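You operate a simulated robot arm through the tools that you are given. There is no shell and no other tool. Be economical: measure what you need, move in short steps, check, and stop when the job is done.

Carry out the task below with a simulated robot arm. There is one attempt and no reset: what you move stays moved.

JOB
Press the medium stub into the shell on the slide, to the card's depth.
Fine: slide in and hands out before the lever; within half a tick on the depth gauge; lever up and slide out again.

The check looks at the end state, three seconds after you hand in, the way a careful person would. Anything else that was tipped, shoved, dropped, spilled or broken makes it a failure.

ROBOT AND FRAMES
A 6-joint arm with a two-finger gripper, fixed in place. Base frame: the origin is at the foot of the arm, x ahead of it, y to its left, z up. Units: mm, rad, N and s.
Its first joint turns from -2.897 to 2.897 rad. Payload 2.45 kg.
Tool frame: the origin (TCP) lies between the finger pads and is the grasp point; the fingertips stand 20 mm ahead of it; z points along the fingers, y is the line along which they close. Largest opening 140 mm; the body of the gripper starts 168 mm behind the TCP.
Orientation is that of the tool frame in the base frame, as a unit quaternion [w, x, y, z]. With the fingers straight down and closing along the base's y, the tool's x points along the base's -x, its y along +y and its z along -z.

CONTROLS
- The arm moves only by the tool apply_moves. Its argument "targets" is a list of rows, each a list of 3 entries, a list of its own where there are three numbers: the shift along the base's x, y, z in mm, then the turn, a rotation vector about the base's x, y, z in rad, then the gripper command, from -1 (shut) to 1 (fully open), values between in proportion. In form: [[[x, y, z], [ax, ay, az], fingers], ...]. A call has 1 to 10 rows; each row shifts and turns the commanded pose from where the row before left it. Rows are played at 5 a second. More than 50 mm and 0.15 rad between two rows, or a gripper value outside its range, and nothing of the call is played. A pose out of reach is approached as far as the arm can. The call stops where the force on the tool passes 90 N (or 10 N more than at its start, if that is more) or the arm is blocked; 0.2 s more then pass. The fingers move at their own pace (about 45 mm/s each) and stop on an object; they squeeze with about 21 N. The grip force told is the motor's: it shows also when the fingers shut on nothing. Time passes only in rows, and 0.2 s behind the last, so rows that do not move let the fingers close. The reply holds the time, the measured pose of the TCP, the force on the tool along the base axes, the opening and the grip force, in the units named above and with some noise, with the torque about the TCP (base axes, N m) and any sound that the robot's microphone picked up, and new pictures: "pictures" is both (left out), scene, wrist or none.
- Cameras (640 x 400 px; columns grow to the right, rows downward): "scene" is fixed at [399.3, 503.8, 1649.2]; the picture's right is [-0.74, -0.67, 0.00], its down [-0.41, 0.45, -0.79] and it looks along [0.53, -0.58, -0.61] (base axes); focal length 271 px, centre (320, 200). "wrist" rides on the gripper at [78, 11, -209] in the tool frame; the picture's right is [-0.14, 0.99, 0.00], its down [-0.92, -0.13, -0.37] and it looks along [-0.37, -0.05, 0.93] (tool axes); focal length 280 px, centre (320, 200). There is no depth. A picture from a camera that has moved, and an enlarged one, comes with that camera's place and axes in the base frame and with its lens.
- close_up(camera, box): a new picture of the part [left, top, right, bottom] of that camera's present view, enlarged. It takes no simulated time.
- job_done(): hands the job in; it is judged then, once.

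Work in short steps. Places have to be worked out from the pictures, the camera data and where the tool is seen: move nearer, look again, correct. Check each grasp and each placing, and mend what went wrong. You have 120 turns and 200 pictures in all, those below and enlarged ones among them. Open the gripper and draw the arm clear of the work before you hand the job in, unless the task says otherwise; then end with one line.

The tools are called after "Request:" by a JSON object that holds its "name" and its "arguments". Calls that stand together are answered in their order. apply_moves: Moves the arm, as the interface text tells. Its arguments: {"type":"object","properties":{"targets":{"type":"array","items":{"type":"array"}},"pictures":{"type":"string","enum":["both","scene","wrist","none"]}},"required":["targets"]} The other tools are called the same way: close_up (camera, box) takes an enlarged picture of a part of a camera's view; job_done () hands the job in.

At the start:

```text
t: 0.0
tool_pos: [474.0, 309.2, 1498.9]
tcp_rot: [0.0, 0.0, 1.0, 0.0]
force: [0.5, 0.6, 0.3]
ft_torque: [-0.01, 0.03, 0.02]
opening: 139.9
gripper_force: 0.0
```

scene: 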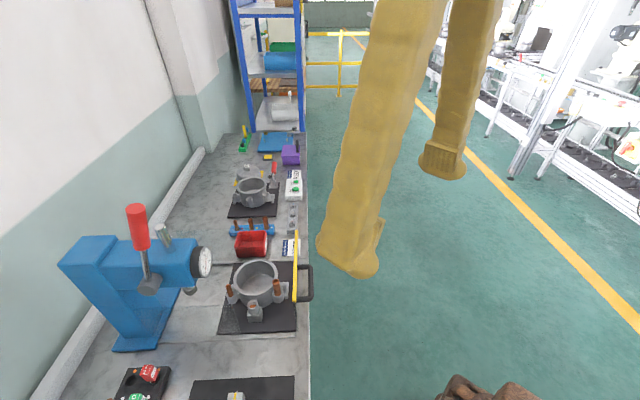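
wrist: 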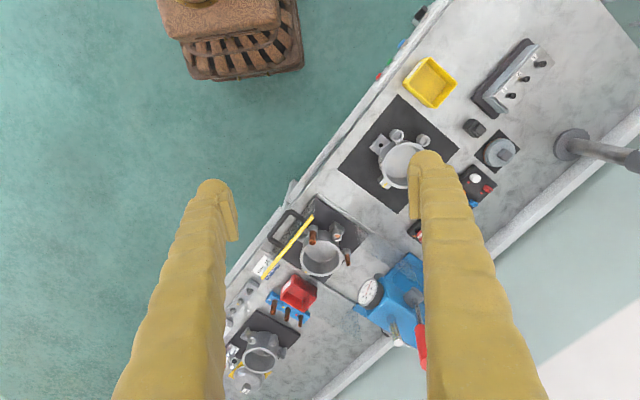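

I see a bench with a blue arbor press, a slide with a ring-shaped shell, and a rack of stubs. I'll enlarge the views first.

Request:
{"name": "close_up", "arguments": {"camera": "scene", "box": [180, 210, 340, 350]}}

Request:
{"name": "close_up", "arguments": {"camera": "scene", "box": [200, 120, 320, 220]}}

Request:
{"name": "close_up", "arguments": {"camera": "scene", "box": [50, 190, 230, 360]}}

Request:
{"name": "close_up", "arguments": {"camera": "wrist", "box": [210, 180, 450, 400]}}

Request:
{"name": "close_up", "arguments": {"camera": "wrist", "box": [320, 20, 560, 220]}}

```text
2.86 times, centred on (260, 280) of scene
camera zoom: at [399.3, 503.8, 1649.2], right [-0.74, -0.67, 0.0], down [-0.41, 0.45, -0.79], along [0.53, -0.58, -0.61], focal length 775 px, centre (491, -29)
```

zoom: 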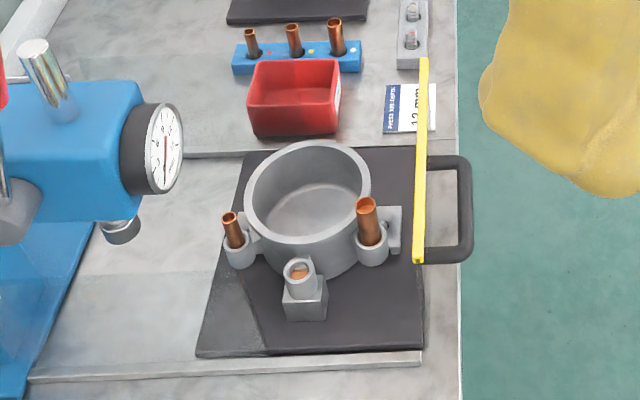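

```text
4.00 times, centred on (260, 170) of scene
camera zoom: at [399.3, 503.8, 1649.2], right [-0.74, -0.67, 0.0], down [-0.41, 0.45, -0.79], along [0.53, -0.58, -0.61], focal length 1085 px, centre (560, 320)
```

zoom: 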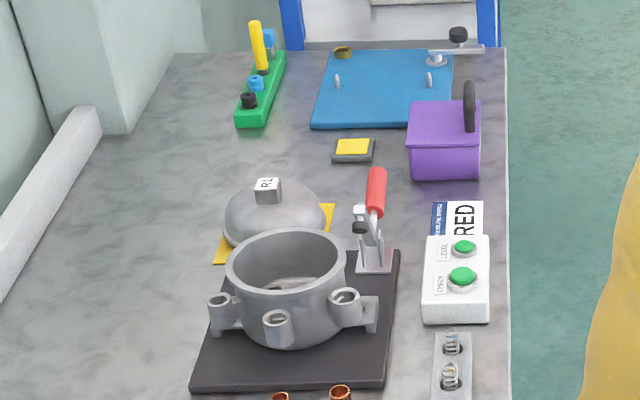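

```text
2.35 times, centred on (140, 275) of scene
camera zoom: at [399.3, 503.8, 1649.2], right [-0.74, -0.67, 0.0], down [-0.41, 0.45, -0.79], along [0.53, -0.58, -0.61], focal length 638 px, centre (744, 24)
```

zoom: 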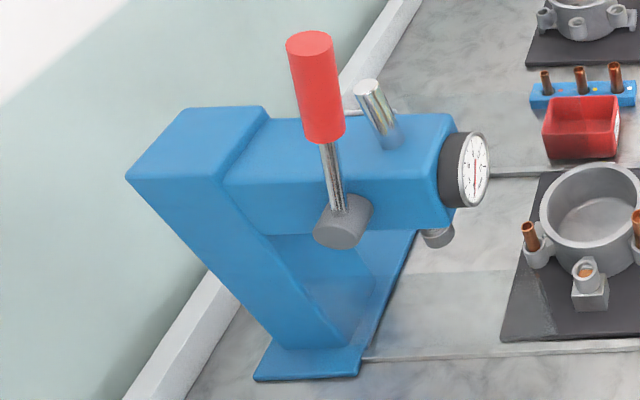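

```text
1.82 times, centred on (330, 290) of wrist
camera zoom: at [396.3, 319.0, 1708.2], right [0.14, 0.99, 0.0], down [0.92, -0.13, 0.37], along [0.37, -0.05, -0.93], focal length 510 px, centre (302, 36)
```

zoom: 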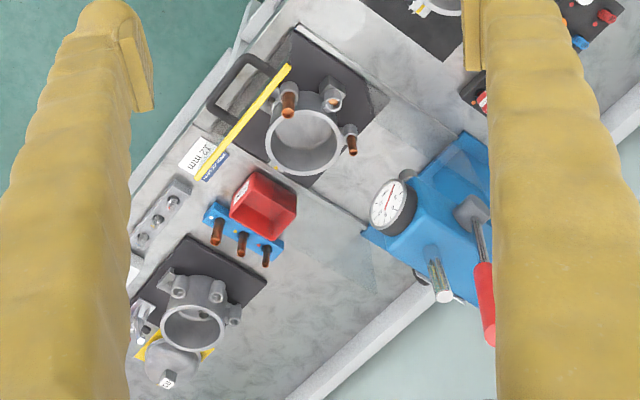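

```text
2.00 times, centred on (440, 120) of wrist
camera zoom: at [396.3, 319.0, 1708.2], right [0.14, 0.99, 0.0], down [0.92, -0.13, 0.37], along [0.37, -0.05, -0.93], focal length 561 px, centre (80, 360)
```

zoom: 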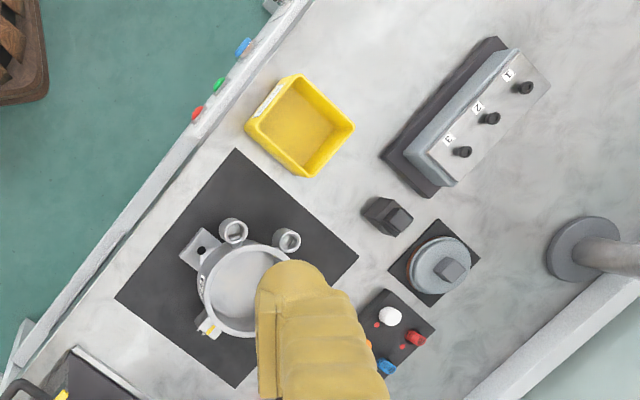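

Bench top triangulates to about z≈825, the shell rim to about (900, 255, 945). I move nearer, above the slide, for a better look.

Request:
{"name": "apply_moves", "arguments": {"targets": [[[28, -7, -31], [0, 0, 0], 1], [[28, -7, -31], [0, 0, 0], 1], [[28, -7, -31], [0, 0, 0], 1], [[28, -7, -31], [0, 0, 0], 1], [[28, -7, -31], [0, 0, 0], 1], [[28, -7, -31], [0, 0, 0], 1], [[28, -7, -31], [0, 0, 0], 1], [[0, 0, 0], [0, 0, 0], 1]]}}

```text
t: 1.8
tool_pos: [670.6, 259.1, 1283.5]
tcp_rot: [0.0, 0.0, 1.0, 0.0]
force: [-0.3, -0.3, 0.5]
ft_torque: [-0.01, 0.02, -0.05]
opening: 140.2
gripper_force: 0.0
camera wrist: at [592.6, 270.2, 1491.6], right [0.14, 0.99, 0.0], down [0.92, -0.13, 0.37], along [0.37, -0.05, -0.93], focal length 280 px, centre (320, 200)
```

scene: 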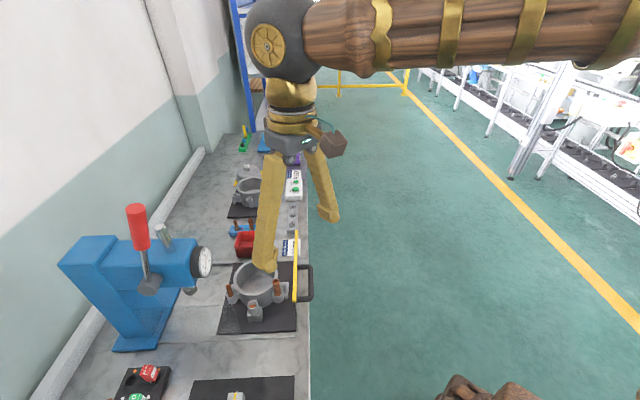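
wrist: 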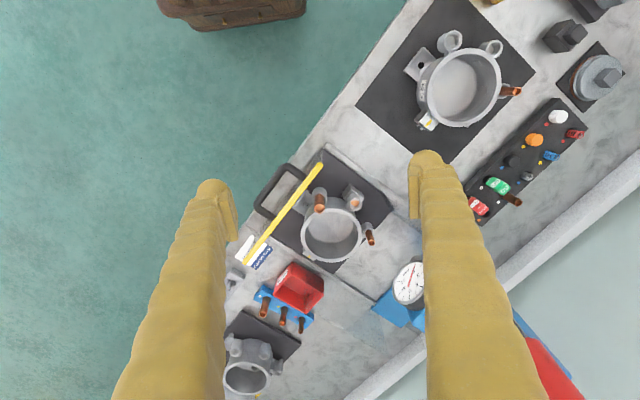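

Request:
{"name": "close_up", "arguments": {"camera": "wrist", "box": [220, 140, 420, 280]}}

Request:
{"name": "close_up", "arguments": {"camera": "wrist", "box": [220, 230, 340, 340]}}

Request:
{"name": "close_up", "arguments": {"camera": "wrist", "box": [360, 90, 600, 300]}}

Request:
{"name": "close_up", "arguments": {"camera": "scene", "box": [210, 255, 320, 335]}}

```text
2.86 times, centred on (320, 210) of wrist
camera zoom: at [592.6, 270.2, 1491.6], right [0.14, 0.99, 0.0], down [0.92, -0.13, 0.37], along [0.37, -0.05, -0.93], focal length 801 px, centre (320, 171)
```

zoom: 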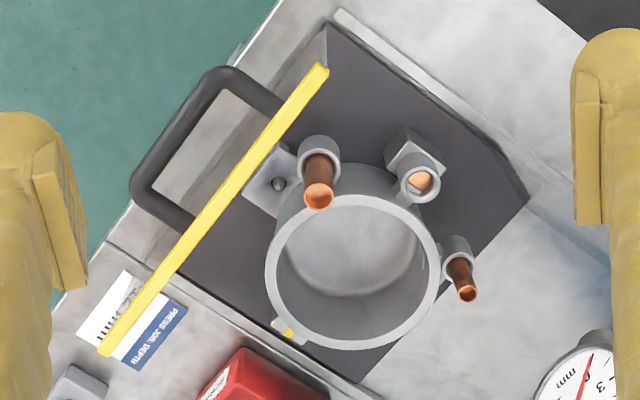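

```text
3.64 times, centred on (280, 285) of wrist
camera zoom: at [592.6, 270.2, 1491.6], right [0.14, 0.99, 0.0], down [0.92, -0.13, 0.37], along [0.37, -0.05, -0.93], focal length 1020 px, centre (466, -109)
```

zoom: 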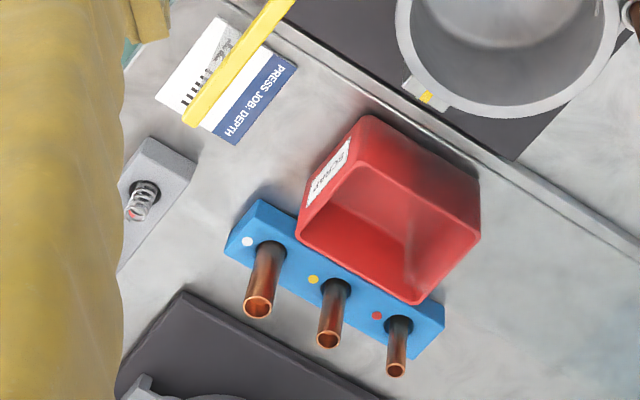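

```text
1.90 times, centred on (480, 195) of wrist
camera zoom: at [592.6, 270.2, 1491.6], right [0.14, 0.99, 0.0], down [0.92, -0.13, 0.37], along [0.37, -0.05, -0.93], focal length 534 px, centre (15, 210)
```

zoom: 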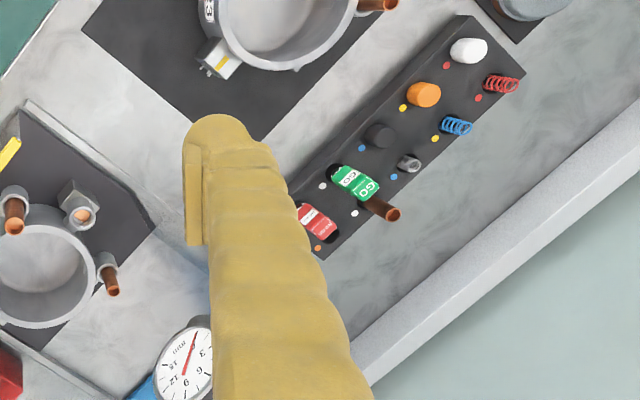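

```text
5.00 times, centred on (265, 295) of scene
camera zoom: at [399.3, 503.8, 1649.2], right [-0.74, -0.67, 0.0], down [-0.41, 0.45, -0.79], along [0.53, -0.58, -0.61], focal length 1356 px, centre (595, -275)
```

zoom: 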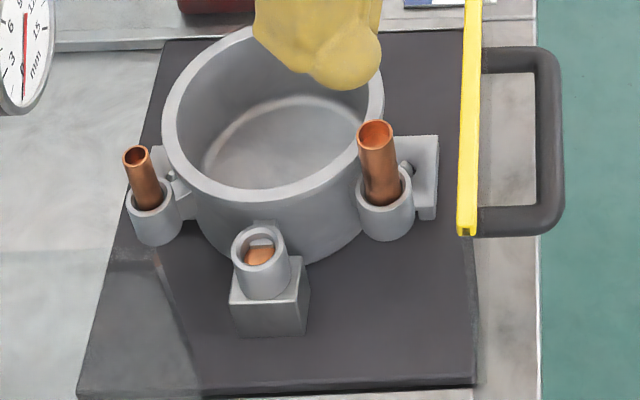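

The middle socket on the slide's shell sits at about (831, 317, 937). I go closer to see whether it is empty and to read the card.

Request:
{"name": "apply_moves", "arguments": {"targets": [[[24, 12, -36], [0, 0, 0], 1], [[24, 12, -36], [0, 0, 0], 1], [[24, 12, -36], [0, 0, 0], 1], [[24, 12, -36], [0, 0, 0], 1], [[10, 12, -36], [0, 0, 0], 1], [[0, 0, 0], [0, 0, 0], 1]]}}

Request:
{"name": "close_up", "arguments": {"camera": "wrist", "box": [220, 100, 420, 225]}}

Request:
{"name": "close_up", "arguments": {"camera": "wrist", "box": [120, 200, 420, 388]}}

```text
t: 3.2
tool_pos: [776.2, 320.8, 1104.2]
tcp_rot: [0.0, -0.001, 1.0, 0.001]
force: [0.8, 0.8, 0.2]
ft_torque: [0.01, 0.0, -0.02]
opening: 139.9
gripper_force: 0.1
camera wrist: at [698.0, 329.8, 1311.7], right [0.14, 0.99, 0.0], down [0.92, -0.13, 0.37], along [0.37, -0.05, -0.93], focal length 280 px, centre (320, 200)
```

scene: 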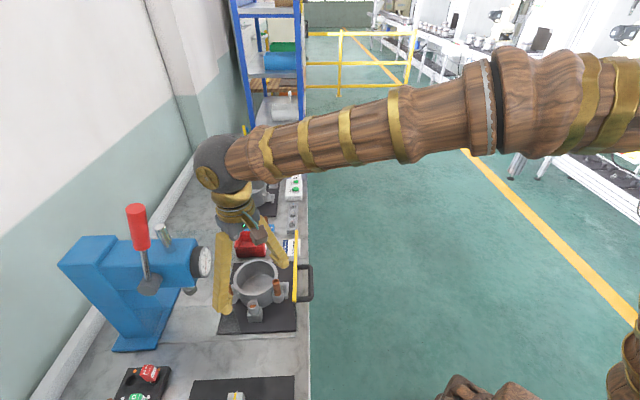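
wrist: 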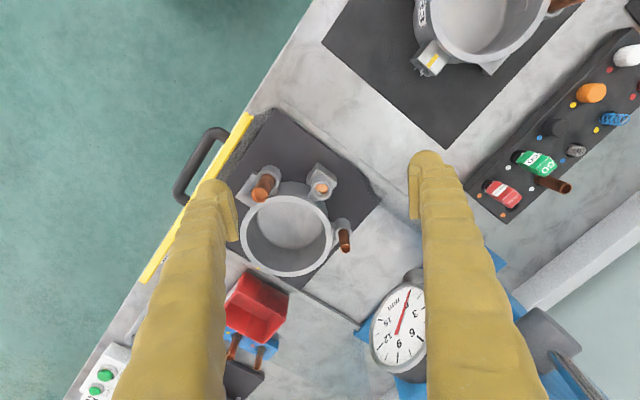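

```text
3.20 times, centred on (320, 162) of wrist
camera zoom: at [698.0, 329.8, 1311.7], right [0.14, 0.99, 0.0], down [0.92, -0.13, 0.37], along [0.37, -0.05, -0.93], focal length 897 px, centre (320, 320)
```

zoom: 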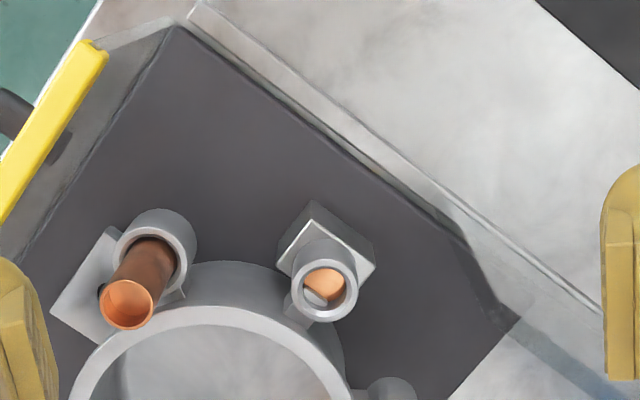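

```text
2.13 times, centred on (270, 294) of wrist
camera zoom: at [698.0, 329.8, 1311.7], right [0.14, 0.99, 0.0], down [0.92, -0.13, 0.37], along [0.37, -0.05, -0.93], focal length 597 px, centre (426, 0)
```

zoom: 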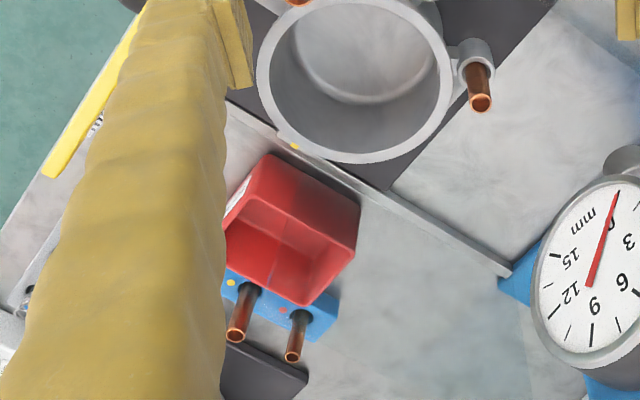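

Request:
{"name": "close_up", "arguments": {"camera": "wrist", "box": [300, 155, 348, 215]}}

Request:
{"name": "close_up", "arguments": {"camera": "wrist", "box": [360, 260, 440, 380]}}

Request:
{"name": "close_up", "arguments": {"camera": "scene", "box": [235, 290, 275, 330]}}

Request:
{"name": "close_up", "arguments": {"camera": "scene", "box": [270, 230, 320, 270]}}

```text
6.67 times, centred on (324, 185) of wrist
camera zoom: at [698.0, 329.8, 1311.7], right [0.14, 0.99, 0.0], down [0.92, -0.13, 0.37], along [0.37, -0.05, -0.93], focal length 1869 px, centre (293, 300)
```

zoom: 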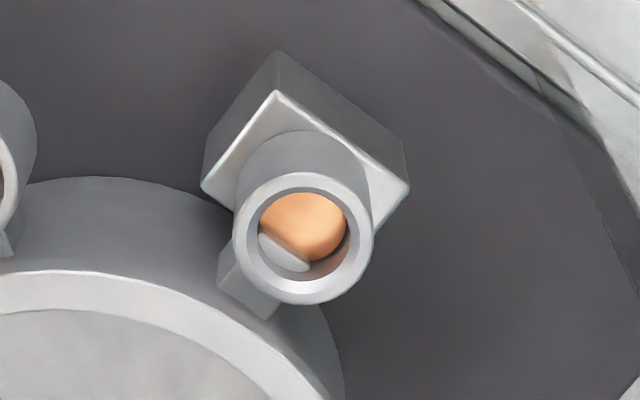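

```text
3.33 times, centred on (400, 320) of wrist
camera zoom: at [698.0, 329.8, 1311.7], right [0.14, 0.99, 0.0], down [0.92, -0.13, 0.37], along [0.37, -0.05, -0.93], focal length 935 px, centre (53, -200)
```

zoom: 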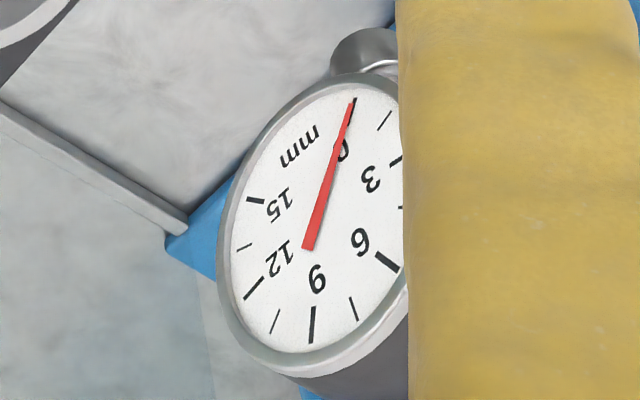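

```text
10.00 times, centred on (255, 310) of scene
camera zoom: at [399.3, 503.8, 1649.2], right [-0.74, -0.67, 0.0], down [-0.41, 0.45, -0.79], along [0.53, -0.58, -0.61], focal length 2713 px, centre (970, -900)
```

zoom: 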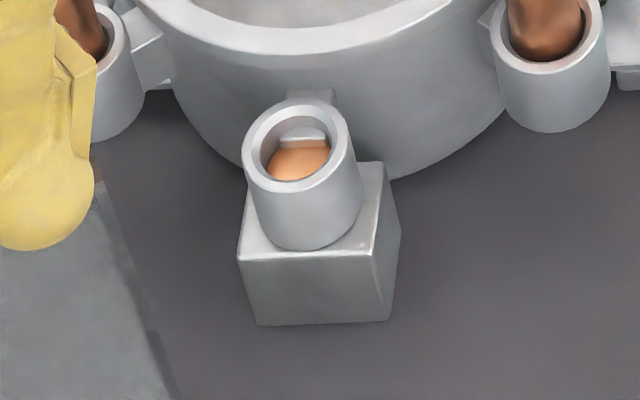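

```text
10.00 times, centred on (295, 250) of scene
camera zoom: at [399.3, 503.8, 1649.2], right [-0.74, -0.67, 0.0], down [-0.41, 0.45, -0.79], along [0.53, -0.58, -0.61], focal length 2713 px, centre (570, -300)
```

zoom: 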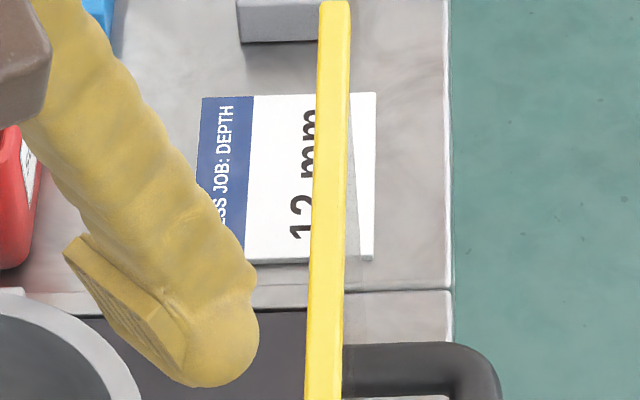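

The middle socket is the empty one; the card reads 12 mm; dial has marks every 1.5 mm. The rack's medium stub (yellow mark) is near (1161, 89, ~913), beyond the tool-down reach, so I'll test reaching with a tilted tool, first rising clear.

Request:
{"name": "apply_moves", "arguments": {"targets": [[[0, -30, 40], [0, 0, 0], 0], [[10, -30, 35], [0, 0, 0], 0], [[15, -35, 25], [0, 0, 0], 0], [[15, -40, 15], [0, 0, 0], 0], [[15, -40, 0], [0, 0, 0], 0], [[20, -30, 0], [0, -0.15, 0], -0.4], [[20, -20, 0], [0, -0.15, 0], -0.4], [[20, 0, 0], [0, -0.15, 0], -0.4], [[20, 0, 0], [0, -0.15, 0], -0.4], [[0, 0, 0], [0, 0, 0], -0.4]]}}

```text
t: 5.4
tool_pos: [911.0, 95.1, 1218.8]
tcp_rot: [0.297, 0.0, 0.955, -0.001]
force: [0.3, 0.8, -0.1]
ft_torque: [0.0, 0.02, 0.0]
opening: 42.3
gripper_force: 0.1
camera wrist: at [729.4, 105.8, 1346.6], right [0.11, 0.99, 0.08], down [0.55, -0.13, 0.82], along [0.83, -0.05, -0.56], focal length 280 px, centre (320, 200)
```

scene: 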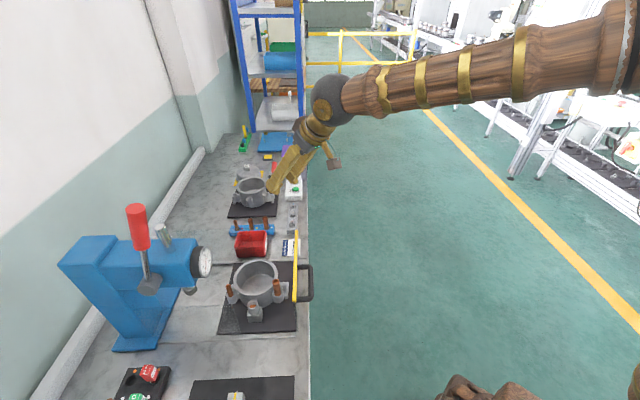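
wrist: 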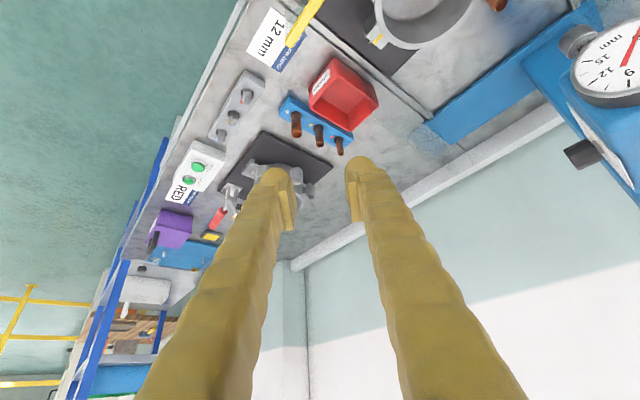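

Good: tilt works and the card clearly reads 12 mm. I extend toward the rack to test reach and see the stubs from closer.

Request:
{"name": "apply_moves", "arguments": {"targets": [[[32, 0, -37], [0, 0, 0], -0.4], [[32, 0, -37], [0, 0, 0], -0.4], [[32, 0, -37], [0, 0, 0], -0.4], [[32, 0, -37], [0, 0, 0], -0.4], [[22, 0, -37], [0, 0, 0], -0.4], [[0, 0, 0], [0, 0, 0], -0.4]]}}

Request:
{"name": "close_up", "arguments": {"camera": "wrist", "box": [240, 60, 400, 180]}}

Request:
{"name": "close_up", "arguments": {"camera": "scene", "box": [220, 170, 310, 240]}}

```text
t: 6.8
tool_pos: [1061.7, 94.6, 1033.0]
tcp_rot: [0.296, 0.001, 0.955, -0.001]
force: [-0.6, -0.1, -0.2]
ft_torque: [0.01, -0.06, 0.02]
opening: 42.0
gripper_force: 0.1
camera wrist: at [879.4, 105.4, 1160.0], right [0.11, 0.99, 0.08], down [0.55, -0.13, 0.82], along [0.83, -0.05, -0.56], focal length 280 px, centre (320, 200)
```

scene: 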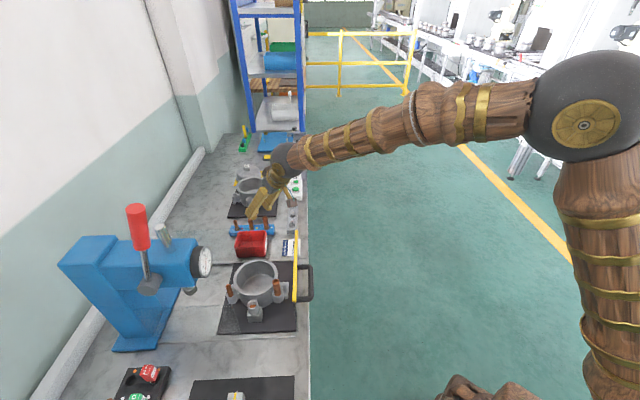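
wrist: 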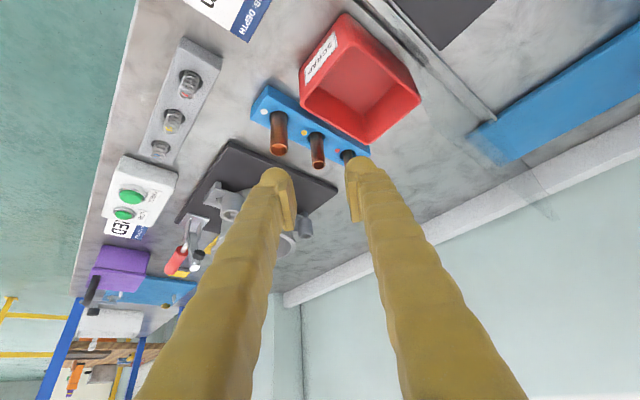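

```text
3.33 times, centred on (320, 120) of wrist
camera zoom: at [879.4, 105.4, 1160.0], right [0.11, 0.99, 0.08], down [0.55, -0.13, 0.82], along [0.83, -0.05, -0.56], focal length 935 px, centre (320, 467)
```

zoom: 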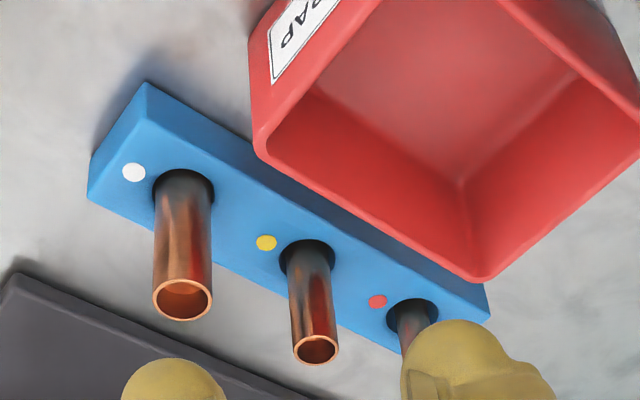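

```text
5.71 times, centred on (265, 205) of scene
camera zoom: at [399.3, 503.8, 1649.2], right [-0.74, -0.67, 0.0], down [-0.41, 0.45, -0.79], along [0.53, -0.58, -0.61], focal length 1550 px, centre (634, 171)
```

zoom: 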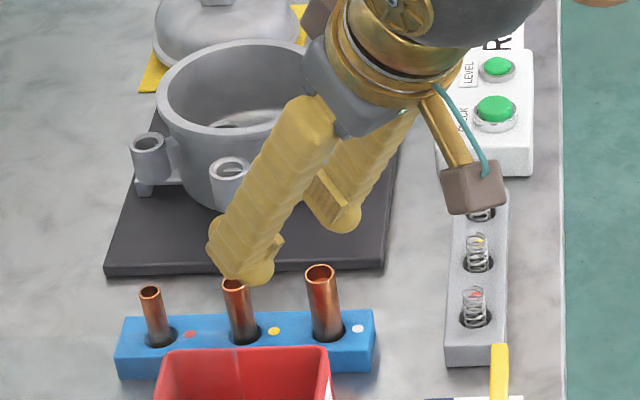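

The medium stub's top triangulates consistently to (1163, 91, 912), with about 53 mm exposed above the rack. I increase the tilt and yaw so the fingers clear the tray and the neighbours, then look again.

Request:
{"name": "apply_moves", "arguments": {"targets": [[[0, 0, 10], [0, -0.1, 0], -0.4], [[0, 0, 10], [0, -0.1, 0], -0.4], [[0, 0, 0], [0, 0, -0.12], -0.4], [[0, 0, 0], [0, 0, -0.12], -0.4], [[0, 0, 0], [0, 0, -0.11], -0.4], [[20, 0, -30], [0, 0, 0], -0.4], [[0, 0, 0], [0, 0, 0], -0.4]]}}

Request:
{"name": "close_up", "arguments": {"camera": "wrist", "box": [240, 60, 400, 180]}}

```text
t: 8.4
tool_pos: [1082.4, 94.8, 1023.1]
tcp_rot: [0.383, 0.161, 0.907, -0.068]
force: [0.6, -0.9, -1.2]
ft_torque: [0.01, -0.03, -0.04]
opening: 42.0
gripper_force: 0.0
camera wrist: at [893.8, 174.6, 1112.0], right [0.43, 0.9, 0.1], down [0.31, -0.25, 0.92], along [0.85, -0.36, -0.39], focal length 280 px, centre (320, 200)
```

scene: 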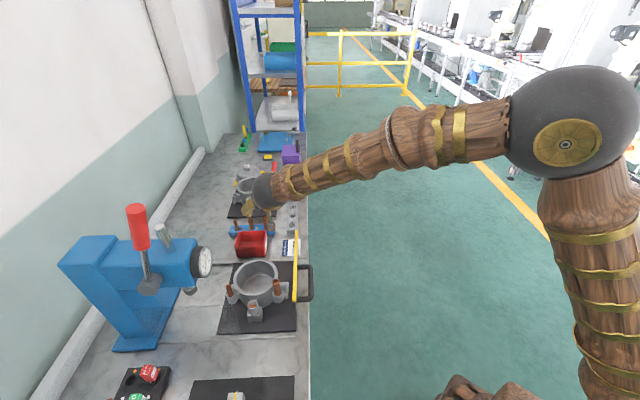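
wrist: 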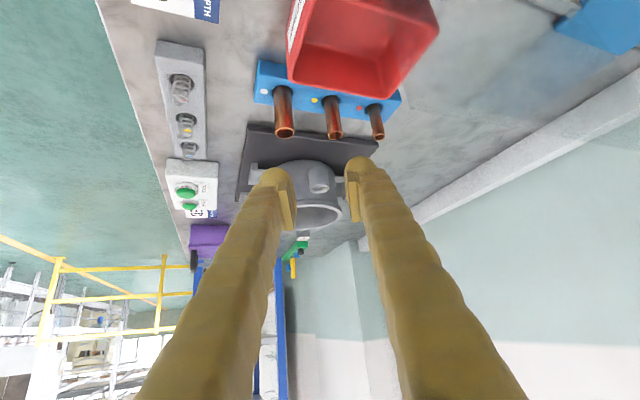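

```text
3.33 times, centred on (320, 120) of wrist
camera zoom: at [893.8, 174.6, 1112.0], right [0.43, 0.9, 0.1], down [0.31, -0.25, 0.92], along [0.85, -0.36, -0.39], focal length 935 px, centre (320, 467)
```

zoom: 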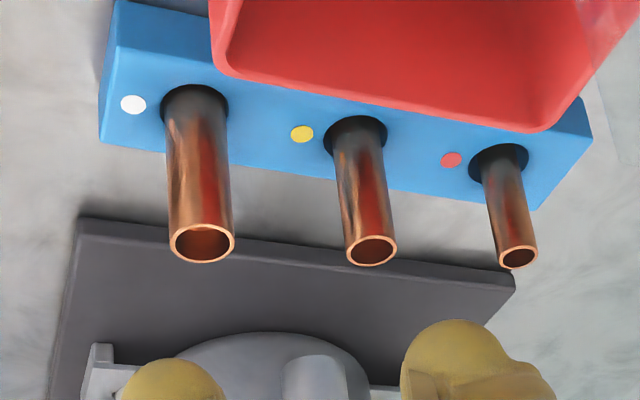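

Another view gives the stub at (1162, 90), matching. I move to directly above it, z≈960, before descending straight down.

Request:
{"name": "apply_moves", "arguments": {"targets": [[[40, -2, 0], [0, 0, 0], -0.4], [[40, -2, 0], [0, 0, 0], -0.4], [[0, 0, -30], [0, 0, 0], -0.4], [[0, 0, -30], [0, 0, 0], -0.4], [[0, 0, 0], [0, 0, 0], -0.4]]}}

Request:
{"name": "close_up", "arguments": {"camera": "scene", "box": [220, 170, 310, 240]}}

Request:
{"name": "close_up", "arguments": {"camera": "wrist", "box": [240, 110, 400, 230]}}

```text
t: 9.6
tool_pos: [1161.4, 90.5, 962.5]
tcp_rot: [0.384, 0.16, 0.907, -0.068]
force: [-0.8, 0.6, -0.5]
ft_torque: [0.01, 0.01, -0.01]
opening: 42.2
gripper_force: 0.0
camera wrist: at [973.4, 170.4, 1052.3], right [0.43, 0.9, 0.1], down [0.31, -0.25, 0.92], along [0.85, -0.36, -0.39], focal length 280 px, centre (320, 200)
```

scene: 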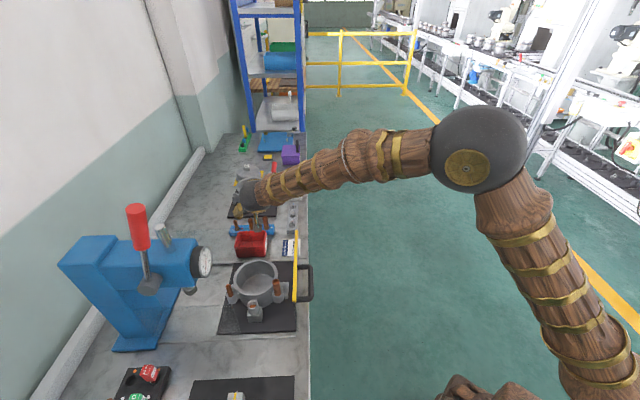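
wrist: 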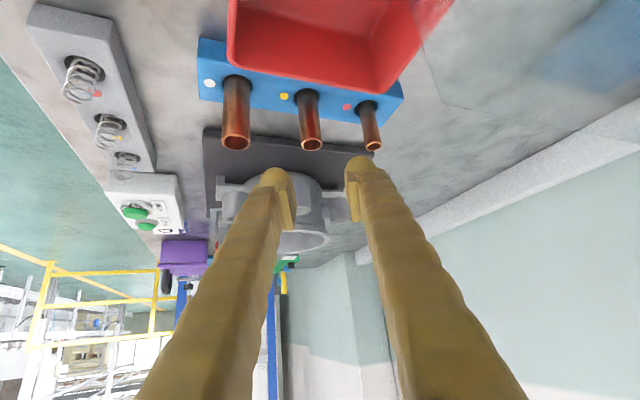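

```text
5.71 times, centred on (265, 205) of scene
camera zoom: at [399.3, 503.8, 1649.2], right [-0.74, -0.67, 0.0], down [-0.41, 0.45, -0.79], along [0.53, -0.58, -0.61], focal length 1550 px, centre (634, 171)
```

zoom: 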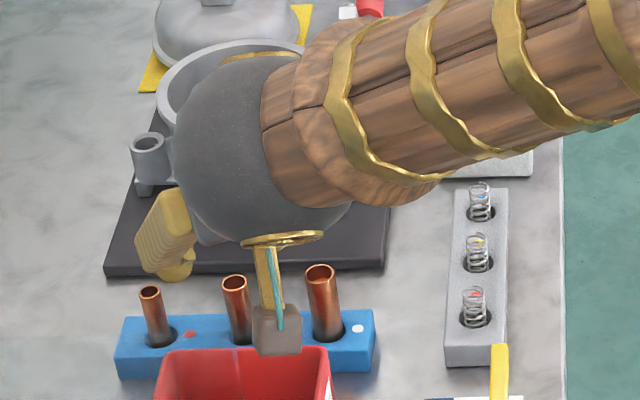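

```text
3.33 times, centred on (320, 170) of wrist
camera zoom: at [973.4, 170.4, 1052.3], right [0.43, 0.9, 0.1], down [0.31, -0.25, 0.92], along [0.85, -0.36, -0.39], focal length 935 px, centre (320, 300)
```

zoom: 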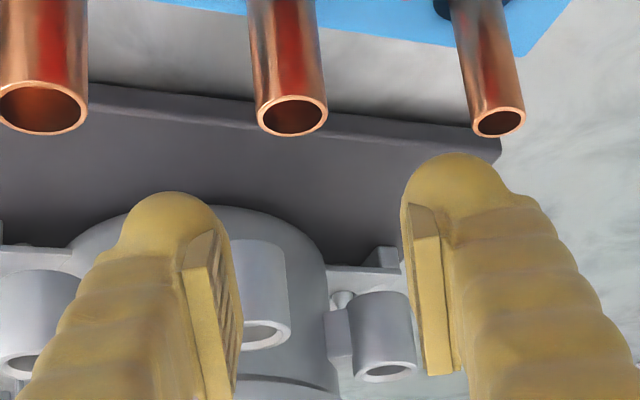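

Aligned within ~2 mm. Descending straight down so the pads straddle the stub's top ~14 mm.

Request:
{"name": "apply_moves", "arguments": {"targets": [[[1, -2, -16], [0, 0, 0], -0.4], [[0, 0, -16], [0, 0, 0], -0.4], [[0, 0, -16], [0, 0, 0], -0.4], [[0, 0, -16], [0, 0, 0], -0.4], [[0, 0, 0], [0, 0, 0], -0.4]]}}

Request:
{"name": "close_up", "arguments": {"camera": "wrist", "box": [240, 110, 400, 230]}}

```text
t: 10.8
tool_pos: [1162.3, 89.0, 898.4]
tcp_rot: [0.384, 0.16, 0.907, -0.067]
force: [-0.8, 0.0, 0.5]
ft_torque: [0.01, 0.0, -0.01]
opening: 41.8
gripper_force: 0.0
camera wrist: at [974.4, 168.3, 987.5], right [0.43, 0.9, 0.1], down [0.31, -0.25, 0.92], along [0.85, -0.36, -0.39], focal length 280 px, centre (320, 200)
```

scene: 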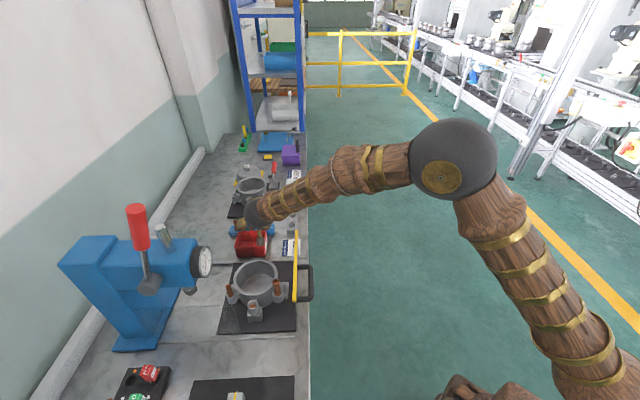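
wrist: 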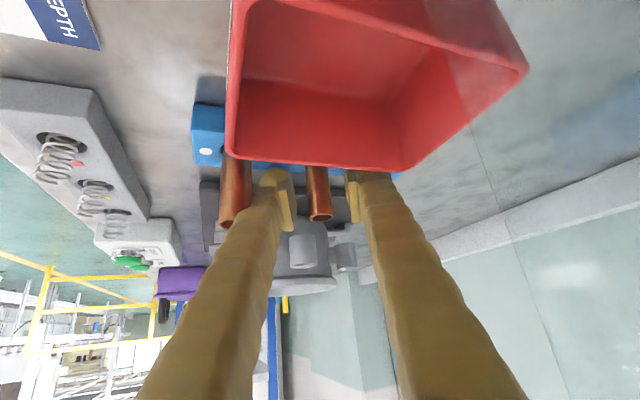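

```text
3.33 times, centred on (320, 170) of wrist
camera zoom: at [974.4, 168.3, 987.5], right [0.43, 0.9, 0.1], down [0.31, -0.25, 0.92], along [0.85, -0.36, -0.39], focal length 935 px, centre (320, 300)
```

zoom: 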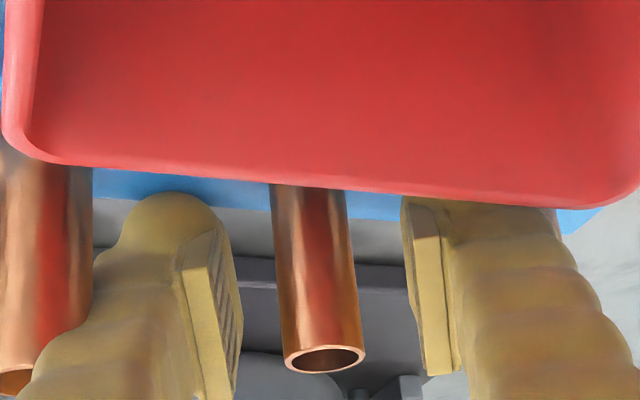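

The stub stands between the pads with tray and neighbours clear. Closing gently in place.

Request:
{"name": "apply_moves", "arguments": {"targets": [[[0, 0, 0], [0, 0, 0], -1], [[0, 0, 0], [0, 0, 0], -1], [[0, 0, 0], [0, 0, 0], -1], [[0, 0, 0], [0, 0, 0], -1]], "pictures": "none"}}

Request:
{"name": "close_up", "arguments": {"camera": "wrist", "box": [240, 110, 400, 230]}}

```text
t: 11.8
tool_pos: [1162.2, 88.9, 897.3]
tcp_rot: [0.383, 0.16, 0.907, -0.068]
force: [0.6, 0.5, 0.4]
ft_torque: [0.03, 0.0, 0.01]
opening: 12.8
gripper_force: 20.6
```

```text
3.33 times, centred on (320, 170) of wrist
camera zoom: at [974.4, 168.3, 987.4], right [0.43, 0.9, 0.1], down [0.31, -0.25, 0.92], along [0.85, -0.36, -0.39], focal length 935 px, centre (320, 300)
```

zoom: 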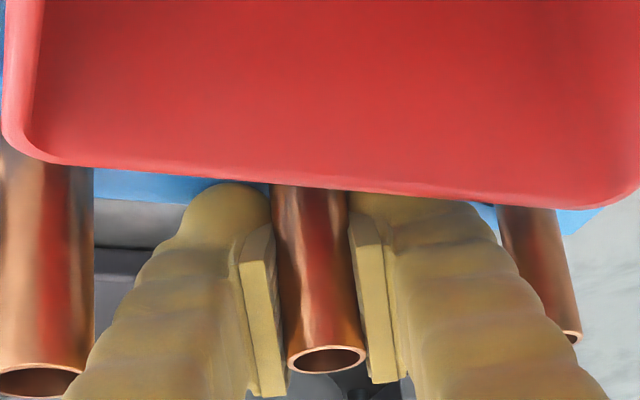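

Gripped (12.8 mm). Lifting straight up.

Request:
{"name": "apply_moves", "arguments": {"targets": [[[0, 0, 20], [0, 0, 0], -1], [[0, 0, 30], [0, 0, 0], -1], [[0, 0, 40], [0, 0, 0], -1], [[0, 0, 40], [0, 0, 0], -1], [[0, 0, 0], [0, 0, 0], -1]]}}

Request:
{"name": "close_up", "arguments": {"camera": "wrist", "box": [240, 110, 400, 230]}}

Request:
{"name": "close_up", "arguments": {"camera": "scene", "box": [220, 170, 310, 240]}}

```text
t: 13.0
tool_pos: [1160.5, 88.6, 1028.4]
tcp_rot: [0.382, 0.16, 0.907, -0.069]
force: [0.3, 0.4, -1.0]
ft_torque: [0.01, 0.01, 0.0]
opening: 12.6
gripper_force: 20.7
camera wrist: at [973.1, 168.2, 1117.5], right [0.43, 0.9, 0.1], down [0.31, -0.25, 0.92], along [0.85, -0.36, -0.39], focal length 280 px, centre (320, 200)
```

scene: 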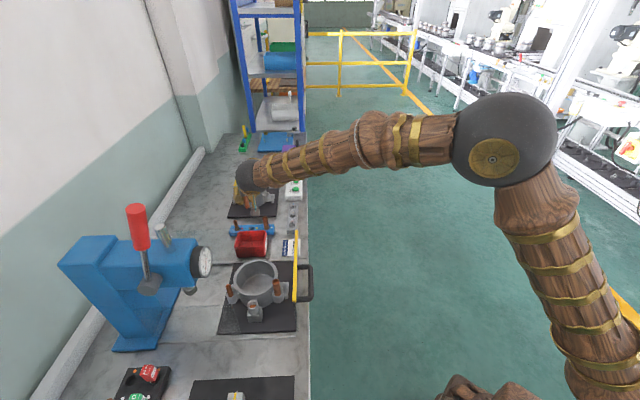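
wrist: 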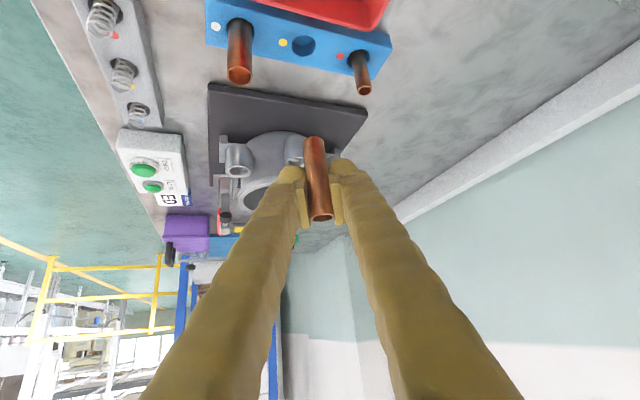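

```text
3.33 times, centred on (320, 170) of wrist
camera zoom: at [973.1, 168.2, 1117.5], right [0.43, 0.9, 0.1], down [0.31, -0.25, 0.92], along [0.85, -0.36, -0.39], focal length 935 px, centre (320, 300)
```

zoom: 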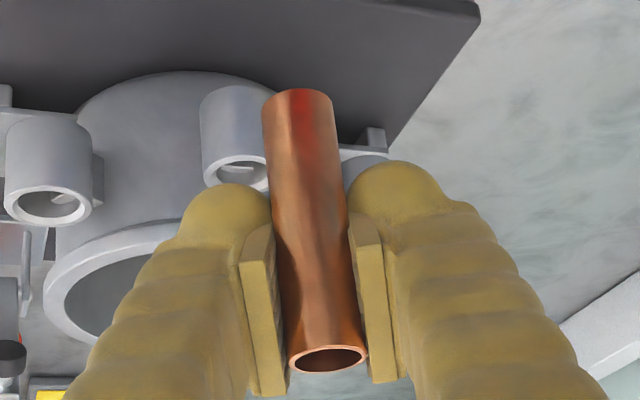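

```text
5.71 times, centred on (265, 205) of scene
camera zoom: at [399.3, 503.8, 1649.2], right [-0.74, -0.67, 0.0], down [-0.41, 0.45, -0.79], along [0.53, -0.58, -0.61], focal length 1550 px, centre (634, 171)
```

zoom: 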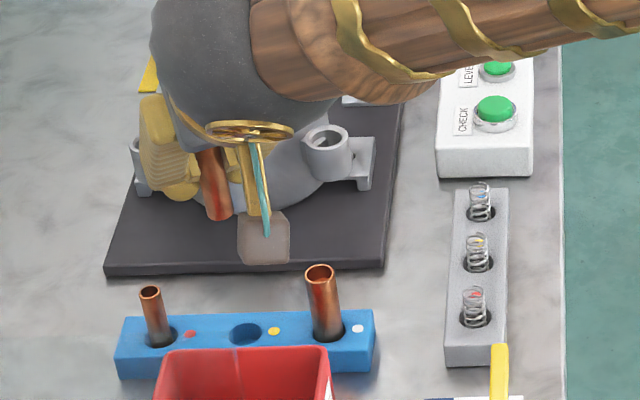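

Stub held vertically: bottom ≈54–57 mm below TCP, about 72 mm long. I lift and carry it over toward the left of the socket at safe height.

Request:
{"name": "apply_moves", "arguments": {"targets": [[[-10, 0, 45], [0, 0, 0], -1], [[-20, 10, 43], [0, 0, 0], -1], [[-44, 22, 0], [0, 0, 0], -1], [[-44, 22, 0], [0, 0, 0], -1], [[-44, 22, 0], [0, 0, 0], -1], [[-44, 22, 0], [0, 0, 0], -1], [[-44, 22, 0], [0, 0, 0], -1], [[-44, 22, 0], [0, 0, 0], -1], [[-44, 22, 0], [0, 0, 0], -1], [[0, 0, 0], [0, 0, 0], -1]]}}

```text
t: 15.2
tool_pos: [822.1, 254.3, 1117.3]
tcp_rot: [0.384, 0.16, 0.907, -0.068]
force: [-0.4, 0.0, -0.3]
ft_torque: [0.04, -0.01, -0.01]
opening: 12.3
gripper_force: 21.0
camera wrist: at [635.9, 333.6, 1206.2], right [0.43, 0.9, 0.1], down [0.31, -0.25, 0.92], along [0.85, -0.36, -0.39], focal length 280 px, centre (320, 200)
```

scene: 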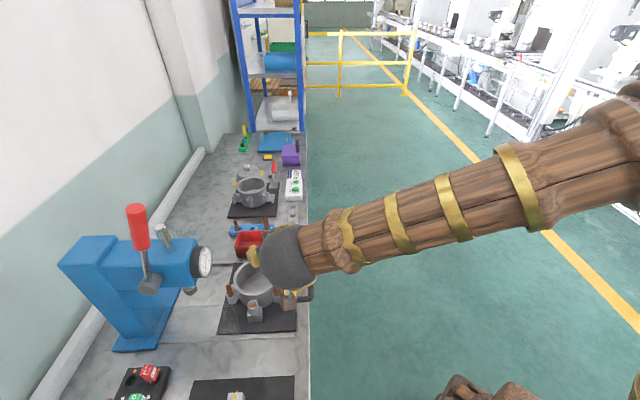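
wrist: 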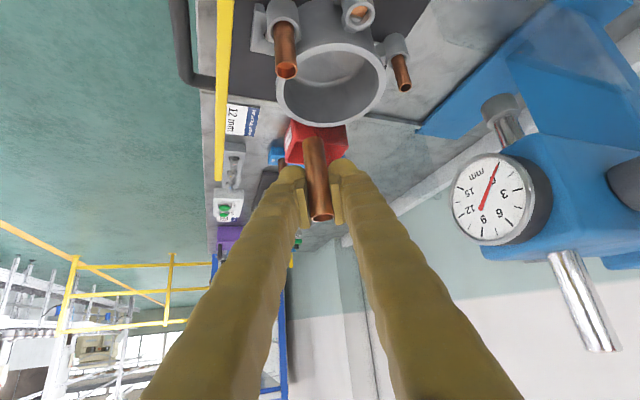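

Ram foot triangulates to about (949, 424, 1007), so the slide travel is ~159 mm along (0.74, 0.67). I sidestep away from the dial, descend, then move over the socket.

Request:
{"name": "apply_moves", "arguments": {"targets": [[[-30, 25, 0], [0, 0, 0], -1], [[-10, 25, -20], [0, 0, 0], -1], [[0, 10, -35], [0, 0, 0], -1], [[25, 3, -5], [0, 0, 0], -1], [[20, 0, 0], [0, 0, 0], -1], [[0, 0, 0], [0, 0, 0], -1]]}}

Request:
{"name": "close_up", "arguments": {"camera": "wrist", "box": [240, 50, 400, 240]}}

Request:
{"name": "close_up", "arguments": {"camera": "scene", "box": [200, 240, 310, 330]}}

```text
t: 16.6
tool_pos: [827.8, 318.2, 1056.0]
tcp_rot: [0.383, 0.16, 0.907, -0.068]
force: [0.8, 0.5, -0.4]
ft_torque: [0.01, 0.0, 0.01]
opening: 12.2
gripper_force: 21.1
camera wrist: at [641.7, 396.7, 1145.4], right [0.43, 0.9, 0.1], down [0.31, -0.25, 0.92], along [0.85, -0.36, -0.39], focal length 280 px, centre (320, 200)
```

scene: 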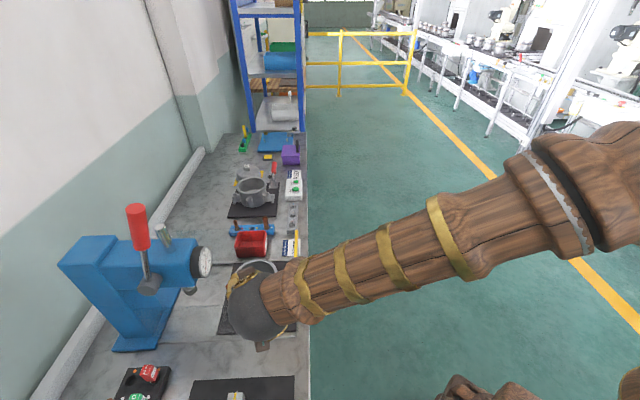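
wrist: 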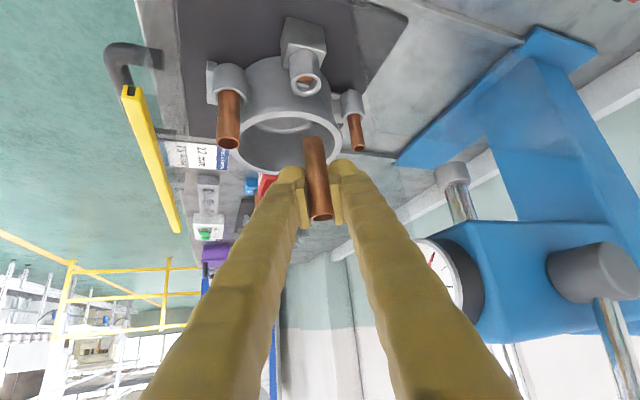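

```text
2.11 times, centred on (320, 145) of wrist
camera zoom: at [641.7, 396.7, 1145.4], right [0.43, 0.9, 0.1], down [0.31, -0.25, 0.92], along [0.85, -0.36, -0.39], focal length 590 px, centre (320, 316)
```

zoom: 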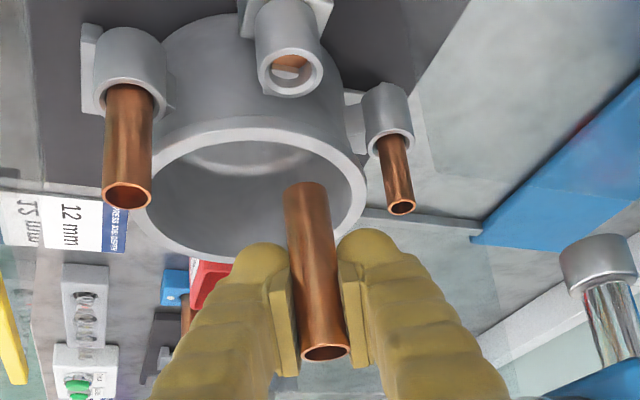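

```text
4.44 times, centred on (255, 285) of scene
camera zoom: at [399.3, 503.8, 1649.2], right [-0.74, -0.67, 0.0], down [-0.41, 0.45, -0.79], along [0.53, -0.58, -0.61], focal length 1206 px, centre (609, -178)
```

zoom: 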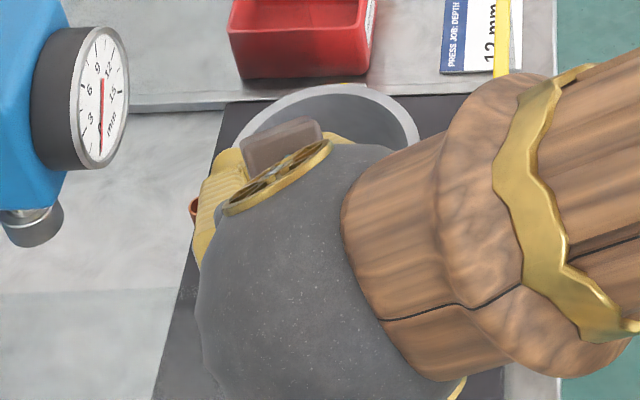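

Clear view of the socket: centre ≈ (834.5, 315, 932); stub axis now ≈ (831, 317), bottom ≈1004. I correct sideways, lower 50 mm, and recheck.

Request:
{"name": "apply_moves", "arguments": {"targets": [[[3.5, -2, 0], [0, 0, 0], -1], [[0, 0, -25], [0, 0, 0], -1], [[0, 0, -25], [0, 0, 0], -1], [[0, 0, 0], [0, 0, 0], -1]]}}

Request:
{"name": "close_up", "arguments": {"camera": "wrist", "box": [260, 100, 380, 230]}}

Request:
{"name": "close_up", "arguments": {"camera": "scene", "box": [200, 240, 310, 330]}}

```text
t: 17.6
tool_pos: [833.7, 314.6, 1006.6]
tcp_rot: [0.383, 0.159, 0.908, -0.068]
force: [0.3, 0.0, -1.5]
ft_torque: [0.02, -0.01, 0.01]
opening: 12.2
gripper_force: 21.3
camera wrist: at [644.6, 393.8, 1095.1], right [0.43, 0.9, 0.1], down [0.31, -0.25, 0.92], along [0.85, -0.36, -0.39], focal length 280 px, centre (320, 200)
```

scene: 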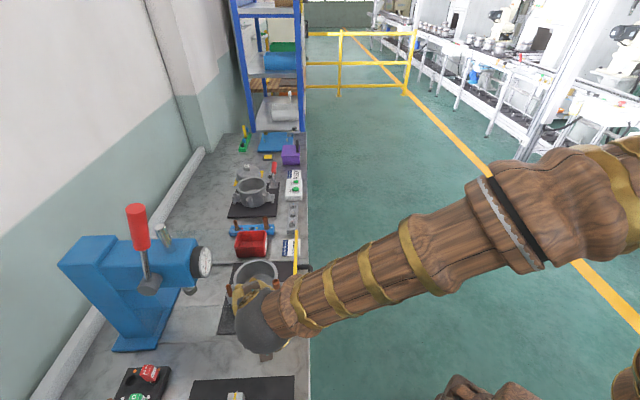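
wrist: 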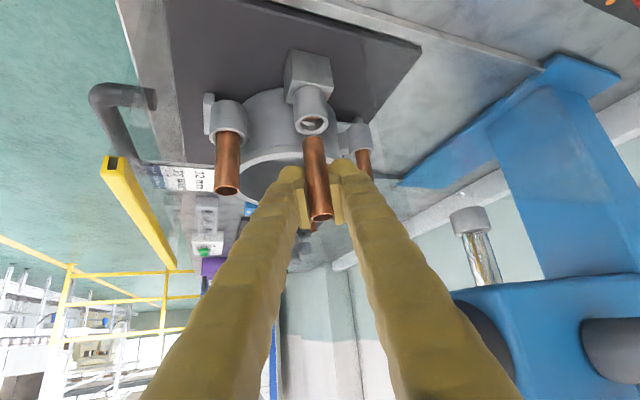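

```text
3.08 times, centred on (320, 165) of wrist
camera zoom: at [644.6, 393.8, 1095.1], right [0.43, 0.9, 0.1], down [0.31, -0.25, 0.92], along [0.85, -0.36, -0.39], focal length 863 px, centre (320, 308)
```

zoom: 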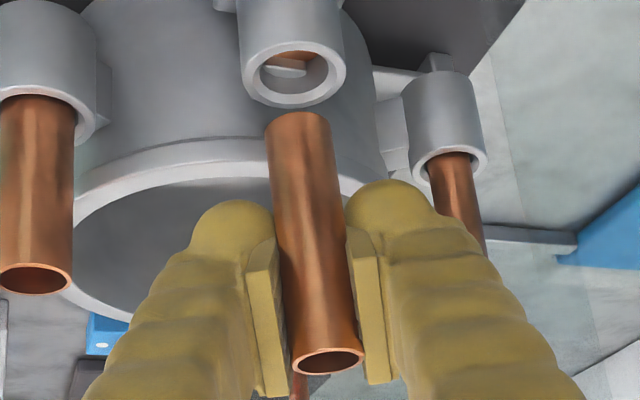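

```text
4.44 times, centred on (255, 285) of scene
camera zoom: at [399.3, 503.8, 1649.2], right [-0.74, -0.67, 0.0], down [-0.41, 0.45, -0.79], along [0.53, -0.58, -0.61], focal length 1206 px, centre (609, -178)
```

zoom: 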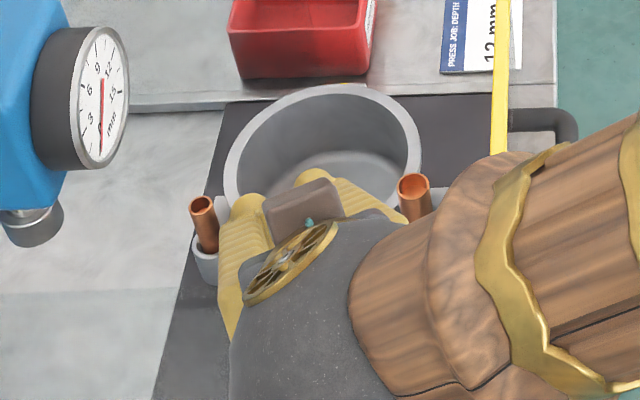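

Stub bottom ≈951, aligned with the socket within a couple of mm. I lower in small steps, watching force.

Request:
{"name": "apply_moves", "arguments": {"targets": [[[0, 0, -6], [0, 0, 0], -1], [[0, 0, -6], [0, 0, 0], -1], [[0, 0, -4], [0, 0, 0], -1], [[0, 0, 0], [0, 0, 0], -1]], "pictures": "none"}}

Request:
{"name": "close_up", "arguments": {"camera": "wrist", "box": [270, 110, 370, 200]}}

```text
t: 18.6
tool_pos: [832.2, 314.3, 990.6]
tcp_rot: [0.383, 0.161, 0.907, -0.069]
force: [-0.1, -0.8, -0.2]
ft_torque: [0.03, 0.04, -0.02]
opening: 12.0
gripper_force: 20.4
```

```text
4.44 times, centred on (320, 155) of wrist
camera zoom: at [644.6, 393.4, 1079.6], right [0.43, 0.9, 0.1], down [0.31, -0.25, 0.92], along [0.85, -0.36, -0.39], focal length 1246 px, centre (320, 400)
```

zoom: 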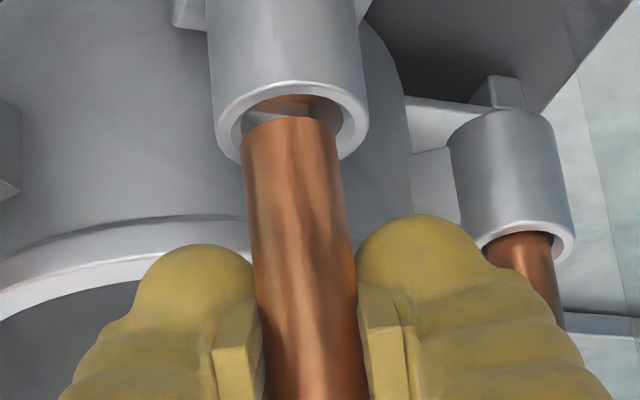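

Request:
{"name": "apply_moves", "arguments": {"targets": [[[0, 0, -2], [0, 0, 0], -1], [[0, 0, -2], [0, 0, 0], -1], [[0, 0, 0], [0, 0, 0], -1]], "pictures": "none"}}

Request:
{"name": "close_up", "arguments": {"camera": "wrist", "box": [280, 110, 360, 170]}}

```text
t: 19.4
tool_pos: [833.0, 313.6, 986.4]
tcp_rot: [0.384, 0.16, 0.907, -0.068]
force: [-0.7, -0.2, 0.3]
ft_torque: [0.01, 0.03, 0.01]
opening: 12.3
gripper_force: 20.9
```

```text
6.67 times, centred on (320, 140) of wrist
camera zoom: at [644.9, 393.3, 1075.6], right [0.43, 0.9, 0.1], down [0.31, -0.25, 0.92], along [0.85, -0.36, -0.39], focal length 1869 px, centre (320, 600)
```

zoom: 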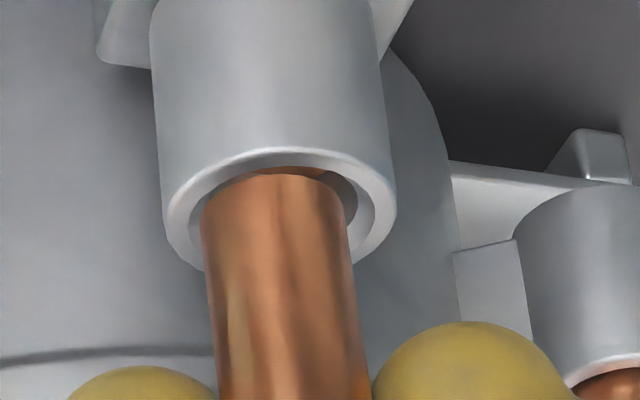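

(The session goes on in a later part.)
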